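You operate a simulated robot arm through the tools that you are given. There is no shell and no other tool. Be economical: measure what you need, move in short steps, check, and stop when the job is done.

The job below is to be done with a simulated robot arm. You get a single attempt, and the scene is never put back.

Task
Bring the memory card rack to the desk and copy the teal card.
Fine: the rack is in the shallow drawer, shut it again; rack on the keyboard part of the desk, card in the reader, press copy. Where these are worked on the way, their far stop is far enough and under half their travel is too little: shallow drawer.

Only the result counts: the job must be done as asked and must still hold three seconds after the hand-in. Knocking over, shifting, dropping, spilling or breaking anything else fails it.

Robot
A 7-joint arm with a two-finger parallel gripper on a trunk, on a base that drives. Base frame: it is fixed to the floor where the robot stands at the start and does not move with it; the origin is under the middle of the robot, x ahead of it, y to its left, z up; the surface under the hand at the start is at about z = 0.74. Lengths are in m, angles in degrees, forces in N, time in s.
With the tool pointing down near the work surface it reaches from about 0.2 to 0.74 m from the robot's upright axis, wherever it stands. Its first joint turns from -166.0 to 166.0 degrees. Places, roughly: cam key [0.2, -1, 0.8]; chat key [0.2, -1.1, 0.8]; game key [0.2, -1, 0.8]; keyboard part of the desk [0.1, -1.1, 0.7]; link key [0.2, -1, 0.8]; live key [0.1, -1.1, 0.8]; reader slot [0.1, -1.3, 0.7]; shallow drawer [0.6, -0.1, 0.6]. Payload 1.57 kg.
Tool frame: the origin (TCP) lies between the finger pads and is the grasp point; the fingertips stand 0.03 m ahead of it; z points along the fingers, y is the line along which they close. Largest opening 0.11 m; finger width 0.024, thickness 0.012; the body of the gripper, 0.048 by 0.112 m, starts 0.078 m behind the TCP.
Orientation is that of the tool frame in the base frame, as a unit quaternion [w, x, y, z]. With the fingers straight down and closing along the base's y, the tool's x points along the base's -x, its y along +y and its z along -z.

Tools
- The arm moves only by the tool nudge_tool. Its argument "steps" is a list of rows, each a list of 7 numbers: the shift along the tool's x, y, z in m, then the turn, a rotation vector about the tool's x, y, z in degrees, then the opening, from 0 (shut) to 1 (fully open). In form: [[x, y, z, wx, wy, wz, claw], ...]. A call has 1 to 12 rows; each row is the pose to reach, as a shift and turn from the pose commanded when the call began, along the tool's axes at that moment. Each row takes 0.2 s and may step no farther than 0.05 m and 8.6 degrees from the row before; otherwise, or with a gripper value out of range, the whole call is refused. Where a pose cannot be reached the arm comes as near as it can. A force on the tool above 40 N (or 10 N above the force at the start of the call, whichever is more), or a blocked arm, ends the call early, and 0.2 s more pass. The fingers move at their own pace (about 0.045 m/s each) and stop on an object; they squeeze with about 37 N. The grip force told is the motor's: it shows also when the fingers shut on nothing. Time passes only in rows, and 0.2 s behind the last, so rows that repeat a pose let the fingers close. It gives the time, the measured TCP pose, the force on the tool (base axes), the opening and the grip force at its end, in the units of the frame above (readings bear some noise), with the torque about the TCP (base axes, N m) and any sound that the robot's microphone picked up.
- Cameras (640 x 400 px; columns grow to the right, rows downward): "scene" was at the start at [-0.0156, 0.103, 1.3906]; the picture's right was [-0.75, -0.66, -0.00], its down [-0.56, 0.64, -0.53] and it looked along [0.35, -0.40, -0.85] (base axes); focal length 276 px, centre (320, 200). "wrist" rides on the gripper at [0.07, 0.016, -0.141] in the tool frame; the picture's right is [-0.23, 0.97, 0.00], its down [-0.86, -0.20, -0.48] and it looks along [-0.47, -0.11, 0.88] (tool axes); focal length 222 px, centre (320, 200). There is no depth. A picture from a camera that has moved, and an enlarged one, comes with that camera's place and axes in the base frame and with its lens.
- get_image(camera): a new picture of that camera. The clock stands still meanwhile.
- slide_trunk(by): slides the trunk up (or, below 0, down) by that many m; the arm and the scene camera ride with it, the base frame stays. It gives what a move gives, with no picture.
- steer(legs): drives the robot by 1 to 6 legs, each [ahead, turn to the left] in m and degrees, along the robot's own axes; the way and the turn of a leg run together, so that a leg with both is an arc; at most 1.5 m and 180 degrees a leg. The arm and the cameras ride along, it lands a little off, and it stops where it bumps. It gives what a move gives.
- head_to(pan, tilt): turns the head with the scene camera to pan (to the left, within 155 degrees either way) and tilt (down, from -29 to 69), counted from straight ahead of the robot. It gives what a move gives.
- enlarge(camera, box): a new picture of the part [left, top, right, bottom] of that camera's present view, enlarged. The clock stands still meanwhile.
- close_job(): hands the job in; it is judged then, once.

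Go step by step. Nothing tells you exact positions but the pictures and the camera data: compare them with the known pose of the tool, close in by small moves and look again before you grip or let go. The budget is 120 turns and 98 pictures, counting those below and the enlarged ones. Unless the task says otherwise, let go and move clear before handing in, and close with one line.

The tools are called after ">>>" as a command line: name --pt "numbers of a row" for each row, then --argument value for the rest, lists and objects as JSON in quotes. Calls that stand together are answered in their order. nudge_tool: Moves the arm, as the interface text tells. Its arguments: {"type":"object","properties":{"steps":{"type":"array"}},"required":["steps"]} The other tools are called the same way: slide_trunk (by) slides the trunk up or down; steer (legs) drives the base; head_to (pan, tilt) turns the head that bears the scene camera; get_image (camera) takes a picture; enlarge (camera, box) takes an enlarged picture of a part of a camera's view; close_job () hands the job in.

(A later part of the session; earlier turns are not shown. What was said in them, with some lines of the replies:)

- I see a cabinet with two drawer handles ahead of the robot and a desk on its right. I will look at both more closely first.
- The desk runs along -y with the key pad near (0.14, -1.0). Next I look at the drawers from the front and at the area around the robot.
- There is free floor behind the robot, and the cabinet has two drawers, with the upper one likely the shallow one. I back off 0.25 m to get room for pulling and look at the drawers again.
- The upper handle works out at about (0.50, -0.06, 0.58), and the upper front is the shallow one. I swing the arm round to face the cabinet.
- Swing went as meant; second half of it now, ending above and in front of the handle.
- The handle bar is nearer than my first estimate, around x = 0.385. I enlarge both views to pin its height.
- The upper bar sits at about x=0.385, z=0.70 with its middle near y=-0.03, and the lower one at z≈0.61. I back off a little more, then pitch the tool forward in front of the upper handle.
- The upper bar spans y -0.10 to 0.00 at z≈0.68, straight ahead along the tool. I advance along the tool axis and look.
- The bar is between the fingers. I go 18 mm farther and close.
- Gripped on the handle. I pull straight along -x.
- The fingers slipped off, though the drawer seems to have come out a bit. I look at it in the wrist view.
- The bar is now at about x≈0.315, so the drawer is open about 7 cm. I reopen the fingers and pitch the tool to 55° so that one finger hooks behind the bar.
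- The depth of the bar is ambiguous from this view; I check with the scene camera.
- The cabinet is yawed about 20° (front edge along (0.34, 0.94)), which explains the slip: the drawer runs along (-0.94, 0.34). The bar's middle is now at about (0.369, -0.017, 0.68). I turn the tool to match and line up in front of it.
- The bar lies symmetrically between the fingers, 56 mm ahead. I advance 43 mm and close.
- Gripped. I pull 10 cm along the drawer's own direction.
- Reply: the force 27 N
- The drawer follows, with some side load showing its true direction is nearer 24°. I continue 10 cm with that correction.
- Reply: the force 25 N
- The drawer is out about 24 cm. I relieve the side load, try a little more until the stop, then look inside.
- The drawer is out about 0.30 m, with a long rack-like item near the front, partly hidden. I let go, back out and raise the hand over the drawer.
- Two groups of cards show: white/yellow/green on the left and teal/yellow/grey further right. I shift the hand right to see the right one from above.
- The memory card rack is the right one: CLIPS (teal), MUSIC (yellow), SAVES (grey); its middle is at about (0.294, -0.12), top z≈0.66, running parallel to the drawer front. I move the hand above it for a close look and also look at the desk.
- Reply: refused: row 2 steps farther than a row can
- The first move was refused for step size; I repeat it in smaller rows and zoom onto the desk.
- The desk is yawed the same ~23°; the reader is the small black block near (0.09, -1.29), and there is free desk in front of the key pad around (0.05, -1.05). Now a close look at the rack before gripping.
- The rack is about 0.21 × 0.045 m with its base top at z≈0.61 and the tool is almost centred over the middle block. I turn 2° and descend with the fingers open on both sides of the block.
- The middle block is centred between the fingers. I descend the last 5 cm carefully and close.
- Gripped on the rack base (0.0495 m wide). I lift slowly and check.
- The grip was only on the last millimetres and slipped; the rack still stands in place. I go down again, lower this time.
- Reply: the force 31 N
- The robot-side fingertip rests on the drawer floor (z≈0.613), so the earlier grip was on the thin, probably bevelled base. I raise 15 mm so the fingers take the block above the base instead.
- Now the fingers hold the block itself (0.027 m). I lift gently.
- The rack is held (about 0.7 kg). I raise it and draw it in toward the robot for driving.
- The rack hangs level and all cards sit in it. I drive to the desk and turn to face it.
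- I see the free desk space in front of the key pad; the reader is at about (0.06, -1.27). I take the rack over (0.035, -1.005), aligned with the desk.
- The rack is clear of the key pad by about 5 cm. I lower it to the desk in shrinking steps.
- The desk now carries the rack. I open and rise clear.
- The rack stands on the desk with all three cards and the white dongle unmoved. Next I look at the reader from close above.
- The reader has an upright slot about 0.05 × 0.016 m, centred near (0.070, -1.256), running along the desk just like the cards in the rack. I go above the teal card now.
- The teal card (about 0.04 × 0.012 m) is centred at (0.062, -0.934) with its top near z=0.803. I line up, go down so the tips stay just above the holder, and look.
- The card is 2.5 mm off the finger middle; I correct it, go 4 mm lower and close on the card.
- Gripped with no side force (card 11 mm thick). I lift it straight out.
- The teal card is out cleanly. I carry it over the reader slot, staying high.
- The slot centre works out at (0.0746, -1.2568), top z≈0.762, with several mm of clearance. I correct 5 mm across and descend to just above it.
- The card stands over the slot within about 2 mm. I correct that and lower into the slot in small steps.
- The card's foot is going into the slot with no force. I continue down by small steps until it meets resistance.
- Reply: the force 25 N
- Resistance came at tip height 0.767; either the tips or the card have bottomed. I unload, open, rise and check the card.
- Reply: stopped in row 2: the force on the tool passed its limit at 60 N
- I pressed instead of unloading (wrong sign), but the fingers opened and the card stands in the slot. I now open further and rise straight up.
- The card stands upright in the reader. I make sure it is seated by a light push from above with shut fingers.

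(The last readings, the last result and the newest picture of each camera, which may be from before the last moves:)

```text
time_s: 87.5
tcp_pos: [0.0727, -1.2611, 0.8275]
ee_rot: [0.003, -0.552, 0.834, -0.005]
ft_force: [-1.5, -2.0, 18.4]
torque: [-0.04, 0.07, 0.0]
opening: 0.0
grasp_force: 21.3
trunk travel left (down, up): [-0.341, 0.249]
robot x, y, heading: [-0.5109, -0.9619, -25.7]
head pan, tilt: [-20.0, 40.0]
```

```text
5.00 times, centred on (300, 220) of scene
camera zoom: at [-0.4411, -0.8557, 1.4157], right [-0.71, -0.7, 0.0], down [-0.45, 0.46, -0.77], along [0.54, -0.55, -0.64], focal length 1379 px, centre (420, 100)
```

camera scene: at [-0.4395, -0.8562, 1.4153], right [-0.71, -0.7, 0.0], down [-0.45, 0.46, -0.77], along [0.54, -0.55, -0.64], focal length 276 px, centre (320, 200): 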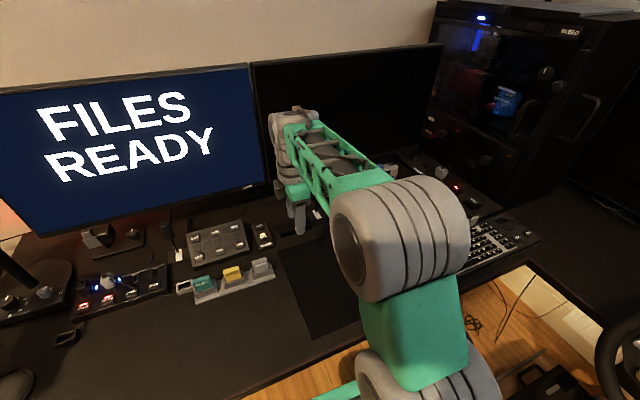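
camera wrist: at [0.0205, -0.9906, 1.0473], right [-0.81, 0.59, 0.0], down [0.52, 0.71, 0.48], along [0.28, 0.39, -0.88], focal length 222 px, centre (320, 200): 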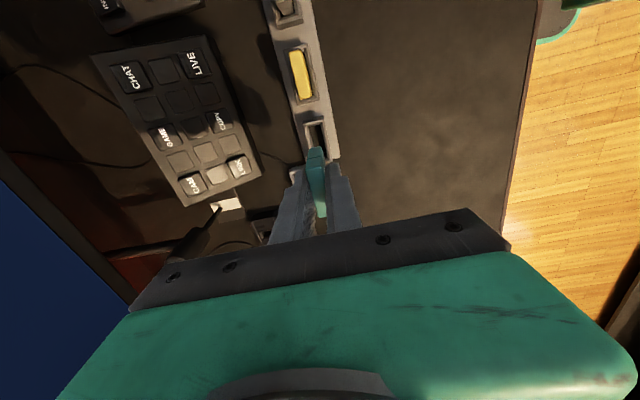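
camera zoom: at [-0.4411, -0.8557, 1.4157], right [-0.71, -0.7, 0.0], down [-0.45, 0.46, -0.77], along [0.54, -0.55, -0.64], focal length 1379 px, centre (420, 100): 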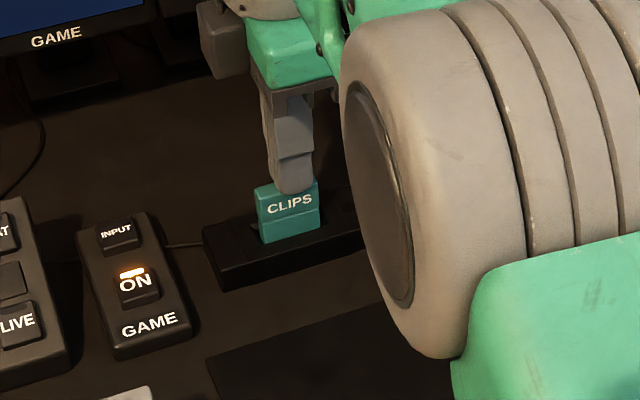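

The card carries the push without moving, so it is fully seated (top at 0.797). I rise and go over to the COPY key, estimated at (0.131, -1.024).

>>> nudge_tool --pt "0 0 -0.03 0 0 0 0" --pt "0 0 -0.07 0 0 0 0" --pt "-0.042 0.007 -0.085 0 0 0 0" --pt "-0.084 0.014 -0.085 0 0 0 0" --pt "-0.126 0.021 -0.085 0 0 0 0" --pt "-0.168 0.028 -0.085 0 0 0 0" --pt "-0.21 0.036 -0.085 0 0 0 0" --pt "-0.2414 0.0426 -0.075 0 0 0 0"

>>> enlarge --camera "wrist" --box '[200, 60, 440, 220]'

>>> enlarge --camera "scene" --box '[150, 180, 330, 300]'

```text
time_s: 89.3
tcp_pos: [0.1289, -1.0206, 0.9005]
ee_rot: [0.001, -0.552, 0.834, -0.002]
ft_force: [-0.8, 0.3, 0.3]
torque: [0.02, -0.02, -0.01]
opening: 0.0
grasp_force: 21.3
trunk travel left (down, up): [-0.341, 0.249]
robot x, y, heading: [-0.5122, -0.9604, -25.4]
head pan, tilt: [-20.0, 40.0]
```

```text
2.50 times, centred on (320, 140) of wrist
camera zoom: at [0.0858, -1.0769, 1.0419], right [-0.81, 0.59, -0.01], down [0.52, 0.71, 0.48], along [0.29, 0.38, -0.88], focal length 555 px, centre (320, 350)
```

zoom: 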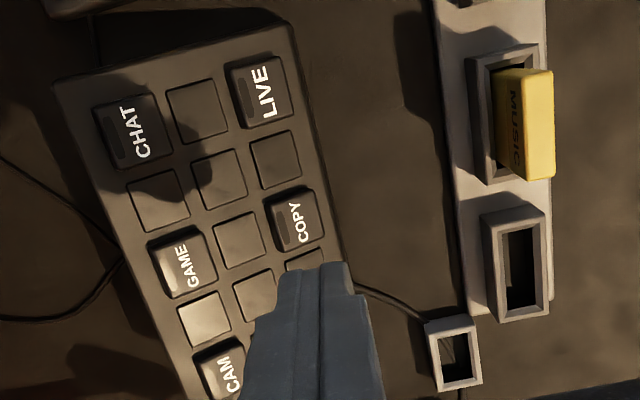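

```text
3.33 times, centred on (240, 240) of scene
camera zoom: at [-0.4395, -0.8561, 1.4154], right [-0.71, -0.7, 0.0], down [-0.45, 0.46, -0.77], along [0.54, -0.55, -0.64], focal length 919 px, centre (587, 67)
```

zoom: 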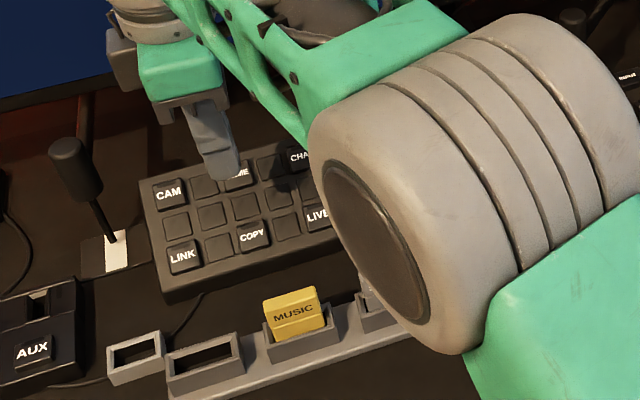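

COPY is at about (0.1385, -1.027, 0.782), just ahead of the shut fingertips. I shift over it and descend to just above it.

>>> nudge_tool --pt "0.002 -0.0086 0.02 0 0 0 0" --pt "0.002 -0.0086 0.05 0 0 0 0" --pt "0.002 -0.0086 0.07 0 0 0 0" --pt "0.002 -0.0086 0.077 0 0 0 0"

>>> enlarge --camera "wrist" --box '[200, 60, 440, 220]'

>>> enlarge --camera "scene" --box '[180, 200, 270, 260]'

```text
time_s: 90.3
tcp_pos: [0.1347, -1.0276, 0.8231]
ee_rot: [0.001, -0.551, 0.834, -0.002]
ft_force: [0.2, 0.3, -0.1]
torque: [0.03, -0.04, 0.02]
opening: 0.0
grasp_force: 21.5
trunk travel left (down, up): [-0.341, 0.249]
robot x, y, heading: [-0.5091, -0.9622, -25.8]
head pan, tilt: [-20.0, 40.0]
```

```text
2.50 times, centred on (320, 140) of wrist
camera zoom: at [0.0915, -1.0836, 0.9636], right [-0.81, 0.59, -0.01], down [0.51, 0.71, 0.48], along [0.29, 0.38, -0.88], focal length 555 px, centre (320, 350)
```

zoom: 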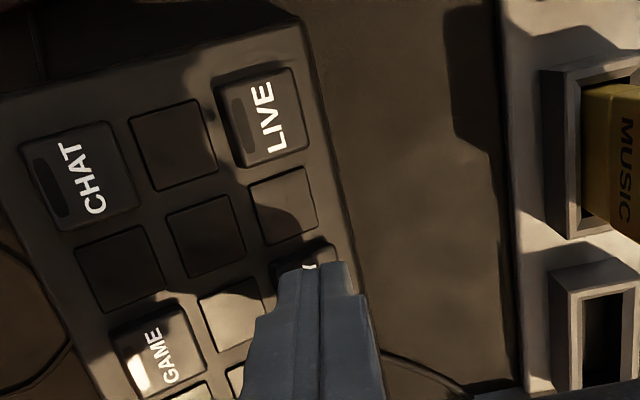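

```text
6.67 times, centred on (225, 230) of scene
camera zoom: at [-0.4395, -0.8561, 1.4154], right [-0.71, -0.7, 0.0], down [-0.45, 0.46, -0.77], along [0.54, -0.55, -0.64], focal length 1838 px, centre (953, 0)
```

zoom: 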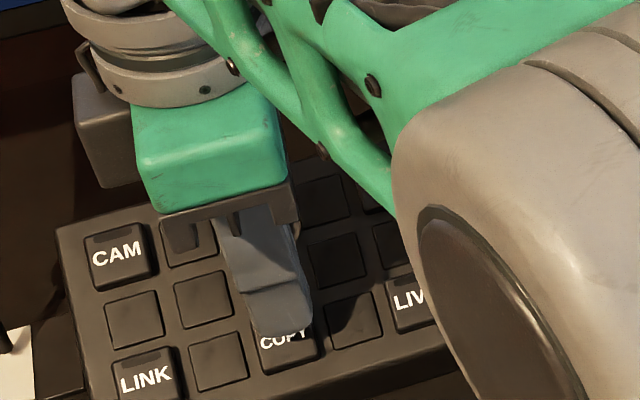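

The fingertip is over COPY. I press down in small steps.

>>> nudge_tool --pt "0 0 0.004 0 0 0 0" --pt "0 0 0.008 0 0 0 0" --pt "0 0 0.011 0 0 0 0" --pt "0 0 0.013 0 0 0 0"

>>> get_image --camera "scene"

```text
time_s: 91.3
tcp_pos: [0.1321, -1.0275, 0.8109]
ee_rot: [0.002, -0.552, 0.834, -0.002]
ft_force: [0.9, -0.6, 0.8]
torque: [-0.01, -0.01, 0.01]
opening: 0.0
grasp_force: 21.4
trunk travel left (down, up): [-0.341, 0.249]
robot x, y, heading: [-0.5135, -0.9624, -25.4]
head pan, tilt: [-20.0, 40.0]
heard: click
```

```text
23 pictures are left
camera scene: at [-0.4396, -0.8562, 1.4154], right [-0.71, -0.7, 0.0], down [-0.45, 0.46, -0.77], along [0.54, -0.55, -0.64], focal length 276 px, centre (320, 200)
```

scene: 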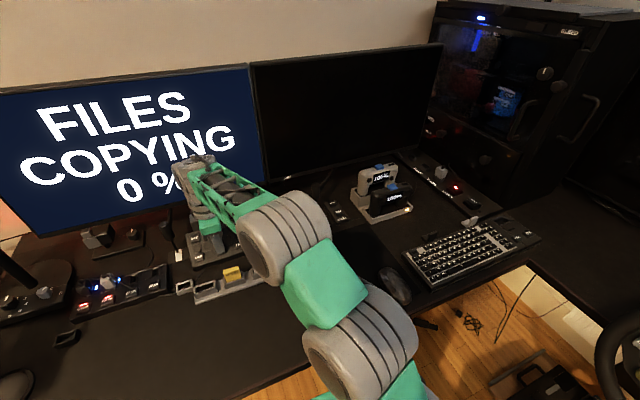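

The screen says "FILES COPYING 0 %", so the press took. I raise and retract the hand, then drive back to shut the drawer.

>>> nudge_tool --pt "0 0 -0.03 0 0 0 0" --pt "0 0 -0.07 0 0 0 0" --pt "0 0 -0.11 0 0 0 0" --pt "0.02 0.03 -0.135 0 0 0 0" --pt "0.04 0.07 -0.14 0 0 0 0" --pt "0.06 0.11 -0.14 0 0 0 0" --pt "0.08 0.15 -0.14 0 0 0 0" --pt "0.1 0.19 -0.14 0 0 0 0"

>>> get_image --camera "scene"

>>> steer --legs '[[-0.1, 0], [0, 105], [0.98, 0], [0, -95]]'

>>> head_to --pan 0 --tilt 48

>>> get_image --camera "scene"

```text
time_s: 93.1
tcp_pos: [-0.0814, -1.0449, 0.9465]
ee_rot: [0.001, -0.553, 0.833, -0.002]
ft_force: [0.1, 0.3, 0.0]
torque: [-0.03, 0.01, 0.02]
opening: 0.0001
grasp_force: 20.7
trunk travel left (down, up): [-0.341, 0.249]
robot x, y, heading: [-0.5088, -0.961, -25.8]
head pan, tilt: [-20.0, 40.0]
```

```text
22 pictures are left
camera scene: at [-0.4394, -0.8562, 1.4153], right [-0.71, -0.7, 0.0], down [-0.45, 0.46, -0.77], along [0.54, -0.55, -0.64], focal length 276 px, centre (320, 200)
```

scene: 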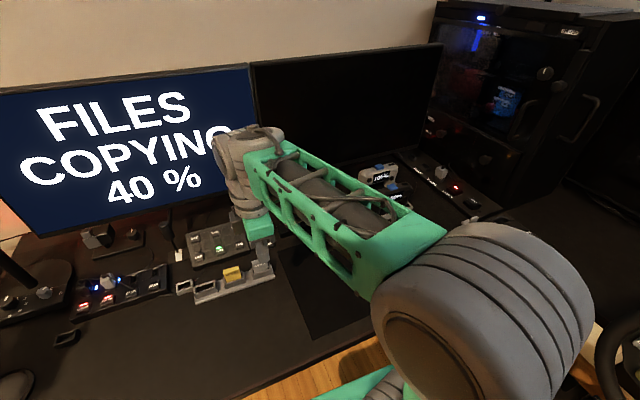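

```text
time_s: 107.3
tcp_pos: [0.0273, 0.0594, 0.9464]
ee_rot: [0.002, -0.634, 0.773, -0.002]
ft_force: [-0.1, 0.2, 0.1]
torque: [0.0, -0.01, -0.01]
opening: 0.0
grasp_force: 21.0
trunk travel left (down, up): [-0.341, 0.249]
robot x, y, heading: [-0.4123, 0.0559, -14.2]
head pan, tilt: [-20.0, 40.0]
```

```text
time_s: 108.2
tcp_pos: [0.0273, 0.0601, 0.9453]
ee_rot: [0.002, -0.633, 0.774, -0.002]
ft_force: [-0.9, 0.3, -0.5]
torque: [0.03, -0.01, 0.01]
opening: 0.0
grasp_force: 20.9
trunk travel left (down, up): [-0.341, 0.249]
robot x, y, heading: [-0.4071, 0.0512, -14.2]
head pan, tilt: [0.0, 48.0]
```

```text
21 pictures are left
camera scene: at [-0.3559, 0.2001, 1.4039], right [-0.24, -0.97, 0.0], down [-0.72, 0.18, -0.67], along [0.65, -0.16, -0.74], focal length 276 px, centre (320, 200)
```

scene: 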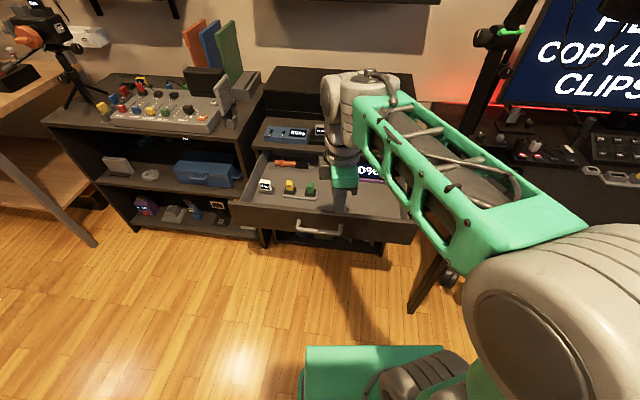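

The screen now reads "FILES COPIED CLIPS", and the drawer is as I left it with its front near (0.17, 0.065). I align the shut fist with the drawer direction first.

>>> nudge_tool --pt "-0.012 -0.023 0.0 0 0 5.75 0" --pt "-0.0247 -0.046 0.0 0 0 11.5 0"

>>> enlarge --camera "scene" --box '[440, 0, 640, 200]'

```text
time_s: 108.8
tcp_pos: [0.0769, 0.0758, 0.9474]
ee_rot: [0.003, -0.551, 0.834, -0.002]
ft_force: [0.6, -0.7, 0.6]
torque: [0.01, 0.02, -0.01]
opening: 0.0
grasp_force: 21.0
trunk travel left (down, up): [-0.341, 0.249]
robot x, y, heading: [-0.4122, 0.0524, -14.1]
head pan, tilt: [0.0, 48.0]
```

```text
2.00 times, centred on (540, 100) of scene
camera zoom: at [-0.3559, 0.2002, 1.4039], right [-0.24, -0.97, 0.0], down [-0.72, 0.18, -0.67], along [0.65, -0.16, -0.74], focal length 551 px, centre (-120, 400)
```

zoom: 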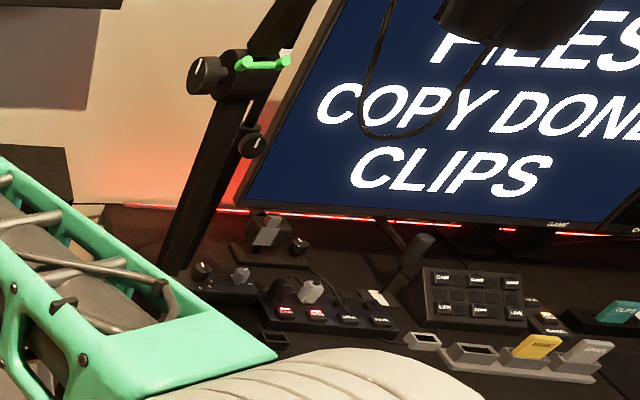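

Copy is confirmed: "COPY DONE CLIPS". Now I pitch the fist forward and bring it in front of the drawer face, above the handle.

>>> nudge_tool --pt "-0.0036 -0.0005 0.03 7.9 0 0 0" --pt "-0.0072 -0.001 0.06 15.7 0 0 0" --pt "-0.0107 -0.0015 0.09 23.6 0 0 0" --pt "-0.0143 -0.002 0.12 31.4 0 0 0" --pt "-0.018 -0.0025 0.15 39.3 0 0 0" --pt "-0.0215 -0.003 0.18 47.1 0 0 0" --pt "-0.025 -0.0034 0.206 55 0 0 0"

>>> get_image --camera "wrist"

>>> enlarge --camera "scene" --box '[200, 100, 440, 280]'

```text
time_s: 110.3
tcp_pos: [0.0922, 0.0982, 0.74]
ee_rot: [0.258, -0.489, 0.738, -0.387]
ft_force: [-0.2, -0.7, -0.3]
torque: [0.0, -0.01, 0.0]
opening: 0.0
grasp_force: 21.4
trunk travel left (down, up): [-0.341, 0.249]
robot x, y, heading: [-0.408, 0.0564, -13.8]
head pan, tilt: [0.0, 48.0]
```

```text
19 pictures are left
camera wrist: at [-0.0513, 0.0836, 0.8063], right [-0.42, 0.42, -0.8], down [0.07, 0.9, 0.44], along [0.9, 0.13, -0.41], focal length 222 px, centre (320, 200)
```

wrist: 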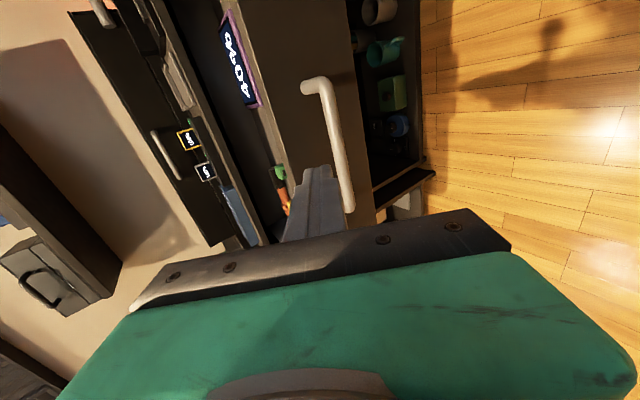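

```text
2.22 times, centred on (320, 190) of scene
camera zoom: at [-0.3561, 0.2001, 1.404], right [-0.24, -0.97, 0.0], down [-0.72, 0.18, -0.67], along [0.65, -0.16, -0.74], focal length 613 px, centre (320, 222)
```

zoom: 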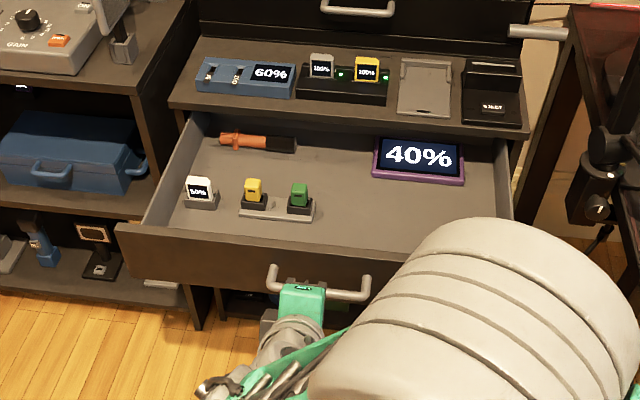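

The tip needs to be about 2 cm lower to hit the face between its top edge and the bar. I lower it and start pushing slowly.

>>> nudge_tool --pt "0 0.0164 0.0115 0 0 0 0" --pt "0 0.0049 0.0279 0 0 0 0" --pt "0 -0.0066 0.0443 0 0 0 0" --pt "0 -0.0123 0.0525 0 0 0 0" --pt "0 -0.018 0.0606 0 0 0 0" --pt "0 -0.0238 0.0688 0 0 0 0" --pt "0 -0.0295 0.077 0 0 0 0" --pt "0 -0.0353 0.0852 0 0 0 0" --pt "0 -0.041 0.0934 0 0 0 0"

>>> get_image --camera "wrist"

```text
time_s: 112.3
tcp_pos: [0.1827, 0.0591, 0.7215]
ee_rot: [0.257, -0.489, 0.738, -0.387]
ft_force: [-0.1, -0.7, -0.1]
torque: [0.0, 0.0, 0.02]
opening: 0.0
grasp_force: 20.9
trunk travel left (down, up): [-0.341, 0.249]
robot x, y, heading: [-0.4074, 0.0547, -14.0]
head pan, tilt: [0.0, 48.0]
```

```text
17 pictures are left
camera wrist: at [0.041, 0.0443, 0.7881], right [-0.42, 0.42, -0.8], down [0.07, 0.9, 0.44], along [0.9, 0.13, -0.41], focal length 222 px, centre (320, 200)
```

wrist: 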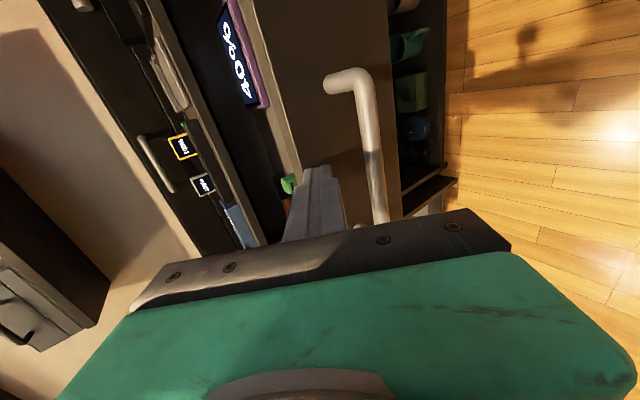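

>>> enlarge --camera "scene" --box '[200, 100, 440, 280]'

```text
2.22 times, centred on (320, 190) of scene
camera zoom: at [-0.3559, 0.2002, 1.4039], right [-0.24, -0.97, 0.0], down [-0.72, 0.18, -0.67], along [0.65, -0.16, -0.74], focal length 613 px, centre (320, 222)
```

zoom: 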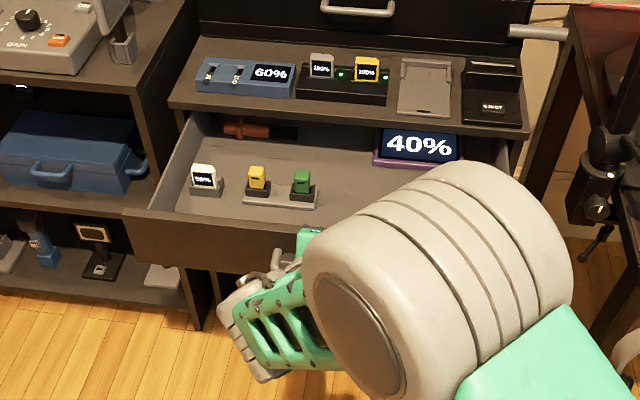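

The drawer is moving in with its contents standing. I keep pushing slowly.

>>> nudge_tool --pt "0 -0.0069 0.0098 0 0 0 0" --pt "0 -0.0138 0.0196 0 0 0 0" --pt "0 -0.0207 0.0294 0 0 0 0" --pt "0 -0.0276 0.0392 0 0 0 0" --pt "0 -0.0345 0.049 0 0 0 0" --pt "0 -0.0414 0.0588 0 0 0 0" --pt "0 -0.0483 0.0686 0 0 0 0" --pt "0 -0.0552 0.0784 0 0 0 0" --pt "0 -0.0621 0.0882 0 0 0 0" --pt "0 -0.069 0.098 0 0 0 0"

>>> get_image --camera "wrist"

```text
time_s: 114.5
tcp_pos: [0.2927, 0.0105, 0.724]
ee_rot: [0.257, -0.489, 0.738, -0.387]
ft_force: [0.6, 1.5, 0.2]
torque: [0.01, -0.02, 0.06]
opening: 0.0003
grasp_force: 21.3
trunk travel left (down, up): [-0.341, 0.249]
robot x, y, heading: [-0.411, 0.0568, -14.0]
head pan, tilt: [0.0, 48.0]
```

```text
15 pictures are left
camera wrist: at [0.1497, -0.0032, 0.7907], right [-0.42, 0.43, -0.8], down [0.07, 0.9, 0.44], along [0.9, 0.12, -0.41], focal length 222 px, centre (320, 200)
```

wrist: 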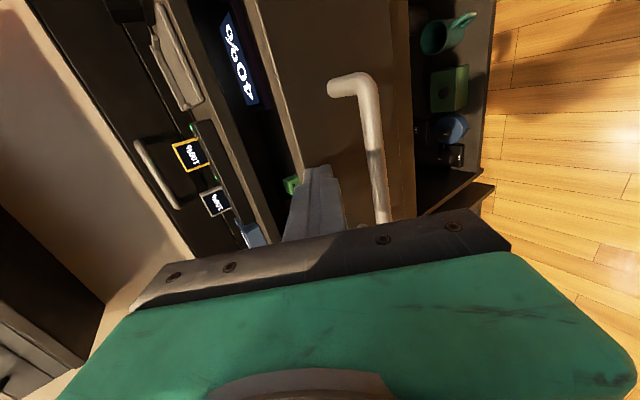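

>>> nudge_tool --pt "0 -0.0063 0.0102 0 0 0 0" --pt "0 -0.0132 0.02 0 0 0 0" --pt "0 -0.0201 0.0298 0 0 0 0" --pt "0 -0.027 0.0396 0 0 0 0" --pt "0 -0.0339 0.0494 0 0 0 0" --pt "0 -0.0408 0.0592 0 0 0 0" --pt "0 -0.0477 0.069 0 0 0 0" --pt "0 -0.0546 0.0788 0 0 0 0" --pt "0 -0.0615 0.0886 0 0 0 0" --pt "0 -0.0672 0.0968 0 0 0 0"

>>> get_image --camera "wrist"

```text
time_s: 116.8
tcp_pos: [0.4032, -0.0365, 0.7225]
ee_rot: [0.257, -0.49, 0.738, -0.387]
ft_force: [-0.5, -0.3, -0.3]
torque: [0.01, 0.03, 0.03]
opening: 0.0
grasp_force: 21.6
trunk travel left (down, up): [-0.341, 0.249]
robot x, y, heading: [-0.4118, 0.0567, -14.0]
head pan, tilt: [0.0, 48.0]
```

```text
14 pictures are left
camera wrist: at [0.2608, -0.05, 0.7891], right [-0.42, 0.43, -0.8], down [0.07, 0.9, 0.44], along [0.9, 0.12, -0.41], focal length 222 px, centre (320, 200)
```

wrist: 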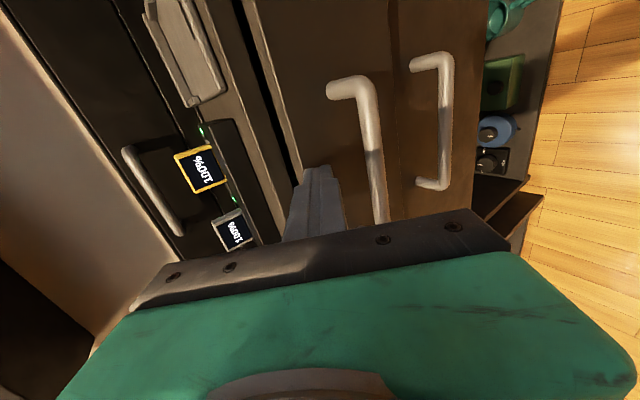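

Nearly shut; a small dark gap remains. I push on in small steps until it stops.

>>> nudge_tool --pt "0 -0.0057 0.0082 0 0 0 0" --pt "0 -0.0092 0.0131 0 0 0 0" --pt "0 -0.0126 0.018 0 0 0 0" --pt "0 -0.0161 0.0229 0 0 0 0" --pt "0 -0.0195 0.0279 0 0 0 0" --pt "0 -0.0224 0.032 0 0 0 0"

>>> get_image --camera "wrist"

```text
time_s: 117.7
tcp_pos: [0.4192, -0.0431, 0.7229]
ee_rot: [0.254, -0.491, 0.739, -0.385]
ft_force: [-27.8, 5.7, 13.5]
torque: [-0.06, -0.16, -0.01]
opening: 0.0
grasp_force: 21.3
trunk travel left (down, up): [-0.341, 0.249]
robot x, y, heading: [-0.4116, 0.0572, -13.9]
head pan, tilt: [0.0, 48.0]
stopped in row 4: the force on the tool passed its limit at 48 N (the readings are from after the stop); the commanded pose is now the measured one
```

```text
13 pictures are left
camera wrist: at [0.2777, -0.0567, 0.7907], right [-0.43, 0.43, -0.8], down [0.08, 0.9, 0.44], along [0.9, 0.12, -0.42], focal length 222 px, centre (320, 200)
```

wrist: 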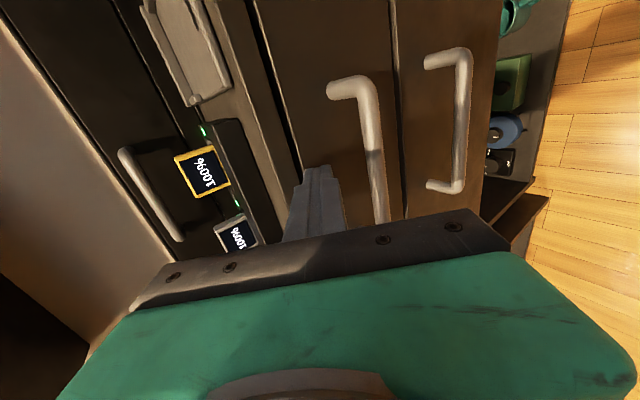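

The drawer hit its stop at the expected shut position. I back away, raise the hand and check the scene.

>>> nudge_tool --pt "0 0.0057 -0.0082 0 0 0 0" --pt "0 0.023 -0.0328 0 0 0 0" --pt "0 0.0459 -0.0655 0 0 0 0" --pt "0 0.0689 -0.0983 0 0 0 0" --pt "0 0.065 -0.135 0 0 0 0" --pt "0 0.04 -0.165 0 0 0 0" --pt "0 0.01 -0.19 0 0 0 0" --pt "0 -0.025 -0.215 0 0 0 0"

>>> head_to --pan 10 --tilt 48

>>> get_image --camera "scene"

>>> head_to --pan -45 --tilt 35

>>> get_image --camera "scene"

```text
time_s: 119.5
tcp_pos: [0.2755, 0.0193, 0.8654]
ee_rot: [0.253, -0.493, 0.739, -0.383]
ft_force: [0.2, -0.1, 0.0]
torque: [0.0, -0.01, 0.01]
opening: 0.0
grasp_force: 21.1
trunk travel left (down, up): [-0.341, 0.249]
robot x, y, heading: [-0.4135, 0.0556, -13.9]
head pan, tilt: [0.0, 48.0]
```

```text
time_s: 120.2
tcp_pos: [0.2759, 0.0191, 0.8665]
ee_rot: [0.254, -0.492, 0.739, -0.383]
ft_force: [0.7, -0.2, 0.3]
torque: [0.0, 0.0, -0.01]
opening: 0.0
grasp_force: 20.8
trunk travel left (down, up): [-0.341, 0.249]
robot x, y, heading: [-0.4131, 0.0542, -14.2]
head pan, tilt: [10.0, 48.0]
```

```text
12 pictures are left
camera scene: at [-0.3544, 0.2139, 1.4039], right [-0.07, -1.0, 0.0], down [-0.74, 0.05, -0.67], along [0.67, -0.05, -0.74], focal length 276 px, centre (320, 200)
```

scene: 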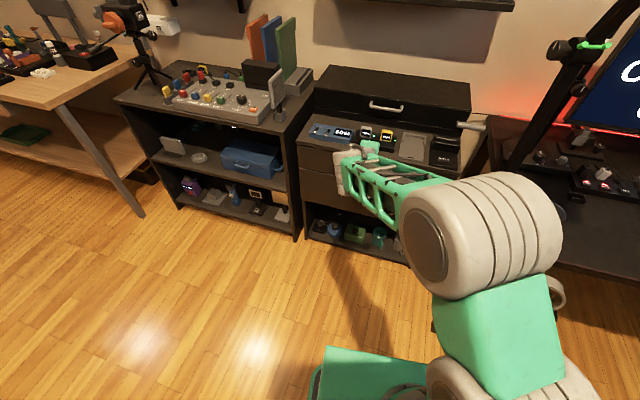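

```text
time_s: 121.4
tcp_pos: [0.2759, 0.0187, 0.8652]
ee_rot: [0.254, -0.492, 0.739, -0.384]
ft_force: [-0.7, 0.0, 0.3]
torque: [-0.03, 0.04, -0.01]
opening: 0.0
grasp_force: 21.5
trunk travel left (down, up): [-0.341, 0.249]
robot x, y, heading: [-0.4121, 0.0564, -14.1]
head pan, tilt: [-45.0, 35.0]
```

```text
11 pictures are left
camera scene: at [-0.3876, 0.144, 1.4229], right [-0.86, -0.52, 0.0], down [-0.3, 0.49, -0.82], along [0.42, -0.7, -0.57], focal length 276 px, centre (320, 200)
```

scene: 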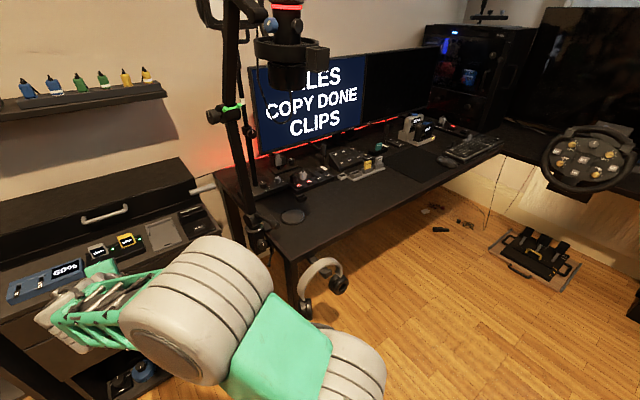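

The drawer is shut, the rack stands on the desk, the teal card is in the reader, and the screen reads "COPY DONE CLIPS". The hand is empty and clear, so I hand the job in.

>>> close_job

```text
The job is handed in.
```

The job is handed in: the drawer is shut again, the rack is on the desk in front of the key pad, and the teal CLIPS card is in the reader. After I pressed COPY, the screen went from copying to "COPY DONE CLIPS".
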